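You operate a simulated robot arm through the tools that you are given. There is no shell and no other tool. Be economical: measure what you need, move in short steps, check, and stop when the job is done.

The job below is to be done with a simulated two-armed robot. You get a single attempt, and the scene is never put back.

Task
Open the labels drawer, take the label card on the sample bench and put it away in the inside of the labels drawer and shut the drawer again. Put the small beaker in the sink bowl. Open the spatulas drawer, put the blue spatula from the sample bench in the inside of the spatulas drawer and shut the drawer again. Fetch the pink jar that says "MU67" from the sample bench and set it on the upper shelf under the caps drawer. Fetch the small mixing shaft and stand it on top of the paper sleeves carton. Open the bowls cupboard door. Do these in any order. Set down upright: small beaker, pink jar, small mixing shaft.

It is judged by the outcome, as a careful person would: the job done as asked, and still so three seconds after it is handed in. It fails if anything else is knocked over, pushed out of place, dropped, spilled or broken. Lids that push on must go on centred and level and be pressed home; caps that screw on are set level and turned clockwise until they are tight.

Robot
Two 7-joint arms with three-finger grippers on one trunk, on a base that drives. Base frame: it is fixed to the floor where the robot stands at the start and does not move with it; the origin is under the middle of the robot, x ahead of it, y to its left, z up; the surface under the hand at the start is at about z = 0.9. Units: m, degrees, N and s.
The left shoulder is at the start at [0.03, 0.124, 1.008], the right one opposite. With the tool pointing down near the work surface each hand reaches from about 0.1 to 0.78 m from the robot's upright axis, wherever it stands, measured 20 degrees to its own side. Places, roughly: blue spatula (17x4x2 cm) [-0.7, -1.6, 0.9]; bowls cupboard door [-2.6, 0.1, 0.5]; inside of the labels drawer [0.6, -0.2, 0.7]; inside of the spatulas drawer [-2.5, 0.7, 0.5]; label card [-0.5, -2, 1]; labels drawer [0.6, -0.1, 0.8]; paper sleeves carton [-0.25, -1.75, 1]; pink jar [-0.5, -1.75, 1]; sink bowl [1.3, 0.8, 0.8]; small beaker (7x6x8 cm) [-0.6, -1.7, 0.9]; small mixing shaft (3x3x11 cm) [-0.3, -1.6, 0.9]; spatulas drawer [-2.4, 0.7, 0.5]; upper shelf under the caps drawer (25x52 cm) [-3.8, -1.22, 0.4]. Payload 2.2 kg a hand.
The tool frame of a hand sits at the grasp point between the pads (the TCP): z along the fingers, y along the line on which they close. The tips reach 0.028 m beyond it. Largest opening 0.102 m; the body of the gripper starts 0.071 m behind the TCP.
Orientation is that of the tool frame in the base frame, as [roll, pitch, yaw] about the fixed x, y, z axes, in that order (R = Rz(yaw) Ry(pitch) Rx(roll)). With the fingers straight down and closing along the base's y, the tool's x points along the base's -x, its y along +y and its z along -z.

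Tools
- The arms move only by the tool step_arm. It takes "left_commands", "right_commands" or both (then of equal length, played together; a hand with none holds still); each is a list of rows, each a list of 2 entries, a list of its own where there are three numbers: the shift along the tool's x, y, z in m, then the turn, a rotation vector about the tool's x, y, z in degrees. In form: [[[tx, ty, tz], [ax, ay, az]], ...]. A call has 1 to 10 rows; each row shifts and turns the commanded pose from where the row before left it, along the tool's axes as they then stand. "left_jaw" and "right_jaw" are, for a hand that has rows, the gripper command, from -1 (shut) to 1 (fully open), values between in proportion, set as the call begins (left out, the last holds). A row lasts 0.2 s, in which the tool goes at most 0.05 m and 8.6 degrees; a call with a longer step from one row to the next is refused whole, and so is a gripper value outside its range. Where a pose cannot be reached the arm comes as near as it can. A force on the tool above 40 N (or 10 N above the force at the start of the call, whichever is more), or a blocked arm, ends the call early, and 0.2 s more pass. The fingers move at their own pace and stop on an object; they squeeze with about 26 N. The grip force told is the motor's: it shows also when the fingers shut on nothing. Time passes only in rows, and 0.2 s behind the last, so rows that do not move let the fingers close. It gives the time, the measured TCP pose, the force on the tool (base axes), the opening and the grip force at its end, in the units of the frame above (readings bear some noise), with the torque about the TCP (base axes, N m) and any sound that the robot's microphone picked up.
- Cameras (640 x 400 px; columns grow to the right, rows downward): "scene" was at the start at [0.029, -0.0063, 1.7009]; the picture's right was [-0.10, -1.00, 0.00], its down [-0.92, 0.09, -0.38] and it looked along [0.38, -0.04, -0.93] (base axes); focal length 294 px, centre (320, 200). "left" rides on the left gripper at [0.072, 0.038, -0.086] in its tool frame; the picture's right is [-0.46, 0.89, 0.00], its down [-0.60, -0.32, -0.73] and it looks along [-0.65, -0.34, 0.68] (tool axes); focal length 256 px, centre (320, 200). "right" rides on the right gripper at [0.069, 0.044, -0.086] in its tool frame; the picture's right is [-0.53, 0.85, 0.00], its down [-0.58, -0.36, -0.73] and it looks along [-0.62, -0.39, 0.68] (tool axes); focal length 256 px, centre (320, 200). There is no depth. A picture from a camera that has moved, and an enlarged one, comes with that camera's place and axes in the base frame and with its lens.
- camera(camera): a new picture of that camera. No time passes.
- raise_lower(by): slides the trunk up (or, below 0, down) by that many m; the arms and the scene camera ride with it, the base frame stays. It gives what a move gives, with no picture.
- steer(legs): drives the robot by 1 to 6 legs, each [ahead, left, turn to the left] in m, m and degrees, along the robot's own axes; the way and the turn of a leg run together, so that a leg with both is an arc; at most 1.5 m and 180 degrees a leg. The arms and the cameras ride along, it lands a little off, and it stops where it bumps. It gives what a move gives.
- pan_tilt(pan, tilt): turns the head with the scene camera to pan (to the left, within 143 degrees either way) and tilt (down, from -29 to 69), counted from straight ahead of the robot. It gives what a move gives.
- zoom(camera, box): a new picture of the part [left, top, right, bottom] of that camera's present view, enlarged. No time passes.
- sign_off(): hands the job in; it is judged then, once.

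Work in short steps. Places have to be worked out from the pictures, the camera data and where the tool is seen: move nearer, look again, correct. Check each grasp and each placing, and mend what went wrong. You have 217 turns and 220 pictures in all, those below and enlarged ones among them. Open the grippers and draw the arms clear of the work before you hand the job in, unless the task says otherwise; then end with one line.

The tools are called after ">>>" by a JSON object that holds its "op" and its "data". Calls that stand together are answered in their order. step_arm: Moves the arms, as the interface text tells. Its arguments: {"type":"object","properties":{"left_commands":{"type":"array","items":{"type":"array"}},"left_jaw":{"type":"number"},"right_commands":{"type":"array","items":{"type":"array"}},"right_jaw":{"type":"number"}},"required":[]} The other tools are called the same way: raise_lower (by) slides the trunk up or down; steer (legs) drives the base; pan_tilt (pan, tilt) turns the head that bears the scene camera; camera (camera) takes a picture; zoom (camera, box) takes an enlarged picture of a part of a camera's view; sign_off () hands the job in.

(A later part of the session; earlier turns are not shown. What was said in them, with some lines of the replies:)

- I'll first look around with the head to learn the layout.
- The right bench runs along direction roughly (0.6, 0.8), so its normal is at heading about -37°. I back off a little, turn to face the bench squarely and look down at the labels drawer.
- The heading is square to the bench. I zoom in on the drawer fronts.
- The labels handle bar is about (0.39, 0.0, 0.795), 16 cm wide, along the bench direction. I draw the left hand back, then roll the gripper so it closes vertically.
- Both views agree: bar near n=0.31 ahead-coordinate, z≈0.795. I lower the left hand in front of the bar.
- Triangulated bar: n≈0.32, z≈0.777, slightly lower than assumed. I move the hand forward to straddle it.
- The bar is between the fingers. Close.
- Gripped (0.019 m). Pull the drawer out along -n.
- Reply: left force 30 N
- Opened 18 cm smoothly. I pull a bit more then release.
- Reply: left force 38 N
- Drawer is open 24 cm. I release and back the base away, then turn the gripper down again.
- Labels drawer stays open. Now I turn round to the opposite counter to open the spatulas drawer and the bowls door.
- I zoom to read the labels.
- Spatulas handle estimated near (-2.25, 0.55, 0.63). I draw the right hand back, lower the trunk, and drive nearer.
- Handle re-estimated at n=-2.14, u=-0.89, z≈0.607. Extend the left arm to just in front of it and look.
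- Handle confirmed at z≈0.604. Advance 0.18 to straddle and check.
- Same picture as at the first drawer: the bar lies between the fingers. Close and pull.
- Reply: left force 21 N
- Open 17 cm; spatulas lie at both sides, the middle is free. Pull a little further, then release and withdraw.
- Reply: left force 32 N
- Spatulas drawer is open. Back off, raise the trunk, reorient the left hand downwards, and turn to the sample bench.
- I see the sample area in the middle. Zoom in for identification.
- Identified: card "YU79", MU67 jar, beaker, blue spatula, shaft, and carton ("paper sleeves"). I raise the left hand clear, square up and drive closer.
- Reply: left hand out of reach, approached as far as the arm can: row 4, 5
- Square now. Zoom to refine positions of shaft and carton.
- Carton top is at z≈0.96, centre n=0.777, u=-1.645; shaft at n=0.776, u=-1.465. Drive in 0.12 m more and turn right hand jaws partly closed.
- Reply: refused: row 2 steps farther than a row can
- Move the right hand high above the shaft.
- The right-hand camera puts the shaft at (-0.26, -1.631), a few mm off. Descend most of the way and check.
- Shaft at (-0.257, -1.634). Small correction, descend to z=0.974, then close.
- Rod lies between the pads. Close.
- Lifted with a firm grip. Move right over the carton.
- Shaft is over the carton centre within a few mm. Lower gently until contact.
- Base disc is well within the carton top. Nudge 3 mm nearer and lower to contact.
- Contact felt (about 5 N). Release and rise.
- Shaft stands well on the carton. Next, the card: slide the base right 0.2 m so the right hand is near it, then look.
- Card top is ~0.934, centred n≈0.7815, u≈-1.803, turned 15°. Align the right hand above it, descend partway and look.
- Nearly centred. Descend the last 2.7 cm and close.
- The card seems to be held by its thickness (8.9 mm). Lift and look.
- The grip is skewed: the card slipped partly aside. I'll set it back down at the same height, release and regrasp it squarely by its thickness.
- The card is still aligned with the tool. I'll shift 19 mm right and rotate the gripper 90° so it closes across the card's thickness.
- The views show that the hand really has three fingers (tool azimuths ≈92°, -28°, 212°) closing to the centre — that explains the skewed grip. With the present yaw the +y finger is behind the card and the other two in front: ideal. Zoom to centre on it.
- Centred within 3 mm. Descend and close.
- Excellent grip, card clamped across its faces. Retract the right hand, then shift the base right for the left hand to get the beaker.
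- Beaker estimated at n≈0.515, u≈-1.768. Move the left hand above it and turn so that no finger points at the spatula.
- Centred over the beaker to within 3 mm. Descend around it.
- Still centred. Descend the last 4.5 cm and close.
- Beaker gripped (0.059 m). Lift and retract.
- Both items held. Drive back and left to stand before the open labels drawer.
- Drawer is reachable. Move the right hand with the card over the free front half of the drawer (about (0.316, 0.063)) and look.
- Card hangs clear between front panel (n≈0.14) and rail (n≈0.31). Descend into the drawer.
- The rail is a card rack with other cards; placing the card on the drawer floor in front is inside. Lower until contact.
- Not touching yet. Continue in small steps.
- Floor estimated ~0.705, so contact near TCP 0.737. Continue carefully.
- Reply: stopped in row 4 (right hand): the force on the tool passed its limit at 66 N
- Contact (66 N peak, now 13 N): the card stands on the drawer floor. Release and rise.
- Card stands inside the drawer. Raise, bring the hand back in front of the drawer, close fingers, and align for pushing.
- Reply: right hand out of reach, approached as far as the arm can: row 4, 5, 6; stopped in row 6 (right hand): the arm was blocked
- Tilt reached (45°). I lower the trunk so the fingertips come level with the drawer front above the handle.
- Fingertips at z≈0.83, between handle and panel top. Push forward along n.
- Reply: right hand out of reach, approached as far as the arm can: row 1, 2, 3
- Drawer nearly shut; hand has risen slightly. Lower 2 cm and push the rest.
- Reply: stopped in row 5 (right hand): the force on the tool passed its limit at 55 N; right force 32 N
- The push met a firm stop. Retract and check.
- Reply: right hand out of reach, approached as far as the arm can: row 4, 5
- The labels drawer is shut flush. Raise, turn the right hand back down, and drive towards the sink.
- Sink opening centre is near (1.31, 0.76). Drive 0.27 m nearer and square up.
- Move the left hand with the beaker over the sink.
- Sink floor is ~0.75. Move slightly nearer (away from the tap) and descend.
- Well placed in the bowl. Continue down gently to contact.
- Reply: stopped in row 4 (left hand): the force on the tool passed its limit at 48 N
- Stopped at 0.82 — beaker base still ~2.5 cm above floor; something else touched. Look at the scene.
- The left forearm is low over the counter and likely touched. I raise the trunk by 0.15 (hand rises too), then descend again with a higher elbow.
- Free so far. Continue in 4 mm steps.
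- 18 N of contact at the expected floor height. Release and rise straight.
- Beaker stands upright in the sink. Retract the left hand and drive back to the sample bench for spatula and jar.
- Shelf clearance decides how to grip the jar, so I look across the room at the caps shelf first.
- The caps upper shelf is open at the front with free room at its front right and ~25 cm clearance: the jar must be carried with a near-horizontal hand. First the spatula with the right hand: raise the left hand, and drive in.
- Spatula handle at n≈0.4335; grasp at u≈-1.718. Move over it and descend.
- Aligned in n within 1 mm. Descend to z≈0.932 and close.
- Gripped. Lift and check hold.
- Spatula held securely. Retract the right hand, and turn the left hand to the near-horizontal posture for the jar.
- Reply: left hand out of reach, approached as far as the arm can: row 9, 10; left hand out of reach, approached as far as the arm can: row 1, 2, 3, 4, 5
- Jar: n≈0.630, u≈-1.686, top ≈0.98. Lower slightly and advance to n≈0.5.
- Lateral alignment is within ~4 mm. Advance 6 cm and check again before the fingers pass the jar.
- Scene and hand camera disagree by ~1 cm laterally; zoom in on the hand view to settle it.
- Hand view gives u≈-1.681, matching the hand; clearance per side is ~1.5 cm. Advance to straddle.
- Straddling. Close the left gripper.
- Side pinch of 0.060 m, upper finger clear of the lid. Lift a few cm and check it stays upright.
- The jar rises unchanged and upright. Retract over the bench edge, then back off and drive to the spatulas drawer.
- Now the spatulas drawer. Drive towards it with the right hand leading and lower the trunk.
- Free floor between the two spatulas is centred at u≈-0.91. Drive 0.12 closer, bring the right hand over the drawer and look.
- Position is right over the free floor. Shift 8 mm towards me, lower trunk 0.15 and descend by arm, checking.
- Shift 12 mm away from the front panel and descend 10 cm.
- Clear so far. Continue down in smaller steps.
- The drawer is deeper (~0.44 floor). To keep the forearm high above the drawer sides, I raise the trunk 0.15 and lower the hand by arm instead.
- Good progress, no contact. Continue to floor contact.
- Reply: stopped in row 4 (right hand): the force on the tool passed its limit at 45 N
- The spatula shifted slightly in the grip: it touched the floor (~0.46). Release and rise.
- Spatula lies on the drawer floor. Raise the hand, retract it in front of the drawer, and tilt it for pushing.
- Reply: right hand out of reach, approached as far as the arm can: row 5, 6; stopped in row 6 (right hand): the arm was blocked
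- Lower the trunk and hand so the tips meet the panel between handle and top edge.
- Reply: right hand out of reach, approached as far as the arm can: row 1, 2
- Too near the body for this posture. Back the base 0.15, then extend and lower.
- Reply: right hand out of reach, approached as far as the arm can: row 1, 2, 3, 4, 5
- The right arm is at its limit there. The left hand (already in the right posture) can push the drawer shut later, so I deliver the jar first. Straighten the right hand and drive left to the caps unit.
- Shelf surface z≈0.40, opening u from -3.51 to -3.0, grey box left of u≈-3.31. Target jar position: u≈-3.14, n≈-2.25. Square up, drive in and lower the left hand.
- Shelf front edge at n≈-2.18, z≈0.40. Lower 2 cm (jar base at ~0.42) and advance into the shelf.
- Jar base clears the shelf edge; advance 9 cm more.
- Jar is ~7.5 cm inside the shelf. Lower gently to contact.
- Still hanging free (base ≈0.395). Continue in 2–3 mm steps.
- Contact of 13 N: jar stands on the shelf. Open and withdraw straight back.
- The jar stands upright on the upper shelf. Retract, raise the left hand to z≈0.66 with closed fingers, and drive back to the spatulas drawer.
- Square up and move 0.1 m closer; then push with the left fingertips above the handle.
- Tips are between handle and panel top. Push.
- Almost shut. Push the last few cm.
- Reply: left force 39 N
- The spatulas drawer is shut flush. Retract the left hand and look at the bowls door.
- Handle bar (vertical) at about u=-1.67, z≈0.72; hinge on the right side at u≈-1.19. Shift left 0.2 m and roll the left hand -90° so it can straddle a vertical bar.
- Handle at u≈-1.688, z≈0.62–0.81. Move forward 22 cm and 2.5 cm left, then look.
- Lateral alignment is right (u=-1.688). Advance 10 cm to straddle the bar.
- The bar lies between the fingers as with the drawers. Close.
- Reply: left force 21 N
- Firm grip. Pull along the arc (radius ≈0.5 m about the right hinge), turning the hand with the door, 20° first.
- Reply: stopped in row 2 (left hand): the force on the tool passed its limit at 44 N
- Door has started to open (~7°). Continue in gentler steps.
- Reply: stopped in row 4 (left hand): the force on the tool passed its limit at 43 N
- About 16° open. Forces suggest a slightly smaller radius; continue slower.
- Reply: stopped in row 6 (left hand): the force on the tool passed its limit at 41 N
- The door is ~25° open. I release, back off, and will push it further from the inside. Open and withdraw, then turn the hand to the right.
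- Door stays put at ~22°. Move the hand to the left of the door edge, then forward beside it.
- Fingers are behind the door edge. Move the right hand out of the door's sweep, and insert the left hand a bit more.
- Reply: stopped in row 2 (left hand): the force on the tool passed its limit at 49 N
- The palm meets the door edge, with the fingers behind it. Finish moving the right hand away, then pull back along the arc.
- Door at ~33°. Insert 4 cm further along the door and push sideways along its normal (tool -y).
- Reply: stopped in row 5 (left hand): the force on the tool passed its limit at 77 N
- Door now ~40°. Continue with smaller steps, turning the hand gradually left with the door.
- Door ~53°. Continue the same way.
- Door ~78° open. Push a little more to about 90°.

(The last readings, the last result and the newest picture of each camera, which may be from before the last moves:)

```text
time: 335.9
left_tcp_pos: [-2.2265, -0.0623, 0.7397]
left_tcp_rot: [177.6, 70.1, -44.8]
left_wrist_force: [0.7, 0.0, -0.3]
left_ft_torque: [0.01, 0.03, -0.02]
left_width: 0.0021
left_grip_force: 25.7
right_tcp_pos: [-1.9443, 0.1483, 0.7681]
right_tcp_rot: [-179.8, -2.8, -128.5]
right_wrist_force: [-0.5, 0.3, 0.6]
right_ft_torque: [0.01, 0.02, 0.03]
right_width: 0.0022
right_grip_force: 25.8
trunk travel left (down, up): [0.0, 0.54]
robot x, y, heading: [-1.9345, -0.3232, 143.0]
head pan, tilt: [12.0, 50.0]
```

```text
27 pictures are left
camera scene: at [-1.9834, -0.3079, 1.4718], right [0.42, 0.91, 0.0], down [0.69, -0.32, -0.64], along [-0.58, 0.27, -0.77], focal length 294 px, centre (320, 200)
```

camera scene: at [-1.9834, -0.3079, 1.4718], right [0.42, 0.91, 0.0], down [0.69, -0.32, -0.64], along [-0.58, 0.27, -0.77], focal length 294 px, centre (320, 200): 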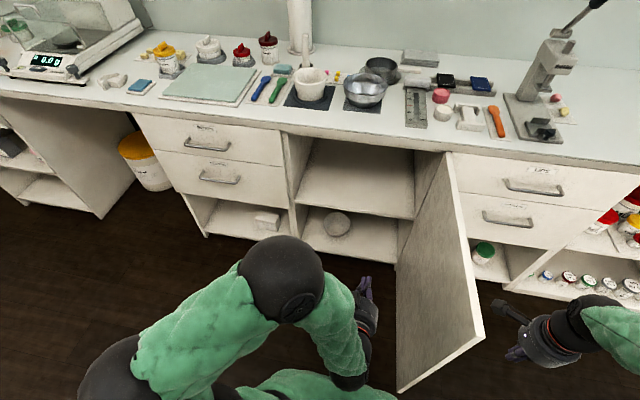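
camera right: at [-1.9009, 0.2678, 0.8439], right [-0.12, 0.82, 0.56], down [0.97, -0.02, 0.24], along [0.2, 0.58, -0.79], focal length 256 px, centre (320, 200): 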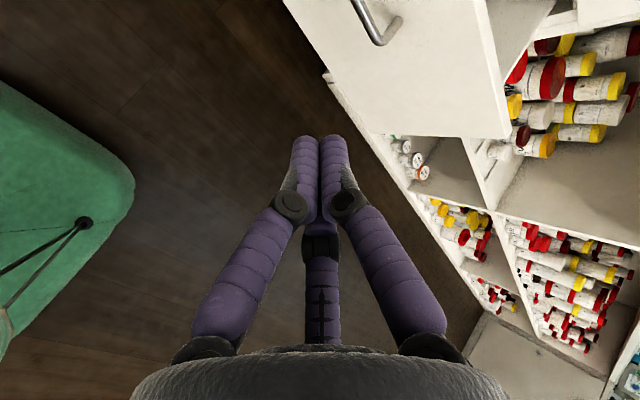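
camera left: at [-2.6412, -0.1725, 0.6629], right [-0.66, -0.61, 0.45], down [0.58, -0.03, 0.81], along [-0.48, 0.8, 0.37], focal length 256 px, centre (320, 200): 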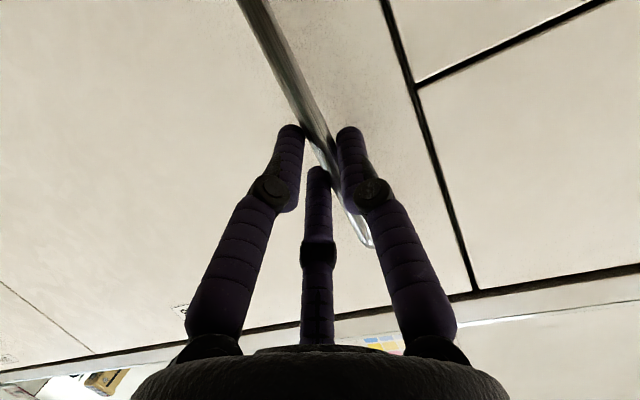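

The door is open past 90°. Drive straight back clear of it, open the grippers, and check the final state.

>>> {"op": "steer", "data": {"legs": [[-0.45, 0, 0]]}}

>>> {"op": "step_arm", "data": {"left_commands": [[[0, 0, 0], [0, 0, 0]], [[0, 0, 0], [0, 0, 0]], [[0, 0, 0], [0, 0, 0]], [[0, 0, 0], [0, 0, 0]]], "left_jaw": 1, "right_commands": [[[0, 0, 0], [0, 0, 0]], [[0, 0, 0], [0, 0, 0]], [[0, 0, 0], [0, 0, 0]], [[0, 0, 0], [0, 0, 0]]], "right_jaw": 1}}

>>> {"op": "pan_tilt", "data": {"pan": 0, "tilt": 35}}

>>> {"op": "camera", "data": {"camera": "scene"}}

>>> {"op": "pan_tilt", "data": {"pan": 45, "tilt": 25}}

>>> {"op": "camera", "data": {"camera": "scene"}}

>>> {"op": "pan_tilt", "data": {"pan": 140, "tilt": 30}}

>>> {"op": "camera", "data": {"camera": "scene"}}

```text
time: 338.6
left_tcp_pos: [-1.8701, -0.3317, 0.7397]
left_tcp_rot: [177.5, 70.0, -44.5]
left_wrist_force: [-0.5, -0.1, -0.1]
left_ft_torque: [0.01, -0.02, 0.02]
left_width: 0.002
left_grip_force: 25.6
right_tcp_pos: [-1.5894, -0.1202, 0.7697]
right_tcp_rot: [-179.7, -3.0, -128.0]
right_wrist_force: [-0.8, 1.4, 0.0]
right_ft_torque: [-0.03, 0.0, 0.04]
right_width: 0.0023
right_grip_force: 26.1
trunk travel left (down, up): [0.0, 0.54]
robot x, y, heading: [-1.5778, -0.5883, 143.2]
head pan, tilt: [12.0, 50.0]
```

```text
time: 339.6
left_tcp_pos: [-1.8707, -0.3318, 0.7411]
left_tcp_rot: [177.5, 70.0, -44.5]
left_wrist_force: [0.3, 0.3, -0.7]
left_ft_torque: [0.01, -0.02, -0.04]
left_width: 0.1021
left_grip_force: 0.0
right_tcp_pos: [-1.5884, -0.121, 0.7685]
right_tcp_rot: [-179.7, -2.9, -128.1]
right_wrist_force: [0.4, 0.3, -0.6]
right_ft_torque: [-0.01, 0.02, 0.0]
right_width: 0.102
right_grip_force: 0.1
trunk travel left (down, up): [0.0, 0.54]
robot x, y, heading: [-1.582, -0.5847, 143.6]
head pan, tilt: [12.0, 50.0]
```

```text
time: 340.4
left_tcp_pos: [-1.8699, -0.3314, 0.7405]
left_tcp_rot: [177.5, 70.2, -44.6]
left_wrist_force: [0.1, 0.8, 0.6]
left_ft_torque: [-0.01, 0.02, -0.03]
left_width: 0.1018
left_grip_force: 0.1
right_tcp_pos: [-1.5896, -0.1196, 0.7679]
right_tcp_rot: [-179.8, -2.9, -128.1]
right_wrist_force: [0.0, 0.2, -0.7]
right_ft_torque: [0.01, 0.02, -0.01]
right_width: 0.1018
right_grip_force: 0.0
trunk travel left (down, up): [0.0, 0.54]
robot x, y, heading: [-1.5805, -0.5848, 143.7]
head pan, tilt: [0.0, 35.0]
```

```text
26 pictures are left
camera scene: at [-1.6254, -0.5553, 1.4935], right [0.6, 0.8, 0.0], down [0.46, -0.34, -0.82], along [-0.66, 0.49, -0.57], focal length 294 px, centre (320, 200)
```

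scene: 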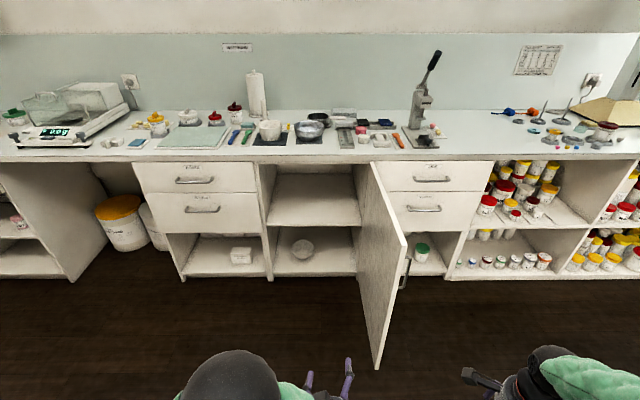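

```text
time: 341.5
left_tcp_pos: [-1.8692, -0.3312, 0.7395]
left_tcp_rot: [177.4, 70.1, -44.5]
left_wrist_force: [-0.3, 0.4, -0.4]
left_ft_torque: [0.01, 0.0, -0.02]
left_width: 0.1018
left_grip_force: 0.1
right_tcp_pos: [-1.5896, -0.1198, 0.7681]
right_tcp_rot: [-179.7, -3.0, -128.1]
right_wrist_force: [-0.2, 0.8, -0.6]
right_ft_torque: [0.01, 0.0, 0.01]
right_width: 0.1021
right_grip_force: 0.1
trunk travel left (down, up): [0.0, 0.54]
robot x, y, heading: [-1.5811, -0.5921, 143.4]
head pan, tilt: [45.0, 25.0]
```

```text
25 pictures are left
camera scene: at [-1.6458, -0.6211, 1.5093], right [-0.15, 0.99, 0.0], down [0.42, 0.06, -0.91], along [-0.9, -0.13, -0.42], focal length 294 px, centre (320, 200)
```

scene: 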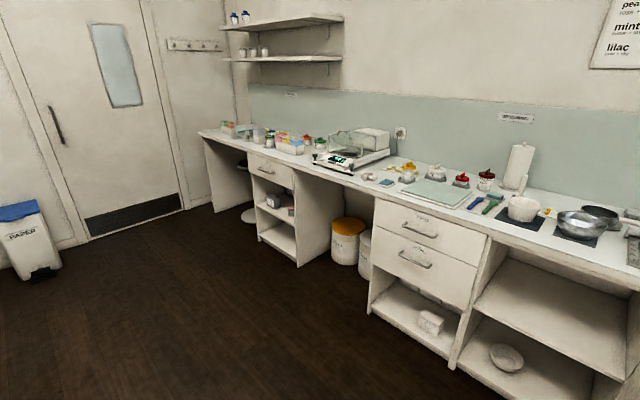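

```text
time: 343.2
left_tcp_pos: [-1.8699, -0.3317, 0.7407]
left_tcp_rot: [177.4, 70.0, -44.5]
left_wrist_force: [-0.2, 0.1, 0.1]
left_ft_torque: [0.02, 0.02, -0.01]
left_width: 0.1016
left_grip_force: 0.0
right_tcp_pos: [-1.589, -0.1197, 0.7683]
right_tcp_rot: [-179.7, -2.9, -128.1]
right_wrist_force: [-0.8, -0.3, -0.1]
right_ft_torque: [0.0, -0.02, 0.01]
right_width: 0.1021
right_grip_force: 0.1
trunk travel left (down, up): [0.0, 0.54]
robot x, y, heading: [-1.5816, -0.589, 143.4]
head pan, tilt: [140.0, 30.0]
```

```text
24 pictures are left
camera scene: at [-1.5337, -0.6957, 1.5014], right [-0.97, -0.23, 0.0], down [-0.12, 0.49, -0.87], along [0.2, -0.84, -0.5], focal length 294 px, centre (320, 200)
```

scene: 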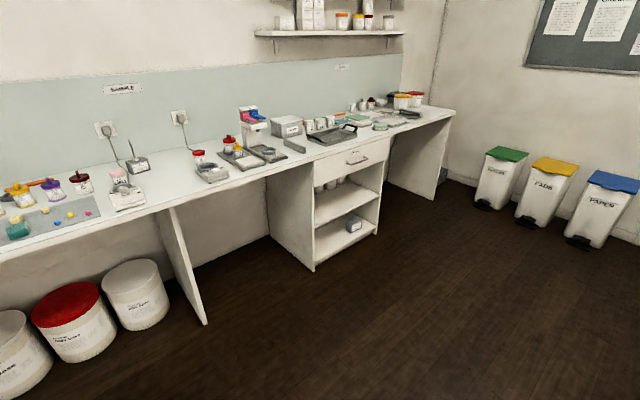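

All parts are confirmed: the door is open, both drawers are shut, the shaft stands on the carton, the jar is on the shelf and the beaker is in the sink. I hand in.

>>> {"op": "sign_off", "data": {}}

```text
The job is handed in.
```

The job is handed in, with every item done. The label card is in the labels drawer and the blue spatula is in the spatulas drawer, and both drawers are shut. The small beaker is in the sink bowl, the pink "MU67" jar is on the upper shelf under the caps drawer, and the small mixing shaft stands on the paper sleeves carton; all three are upright. The bowls cupboard door is open past 90°.
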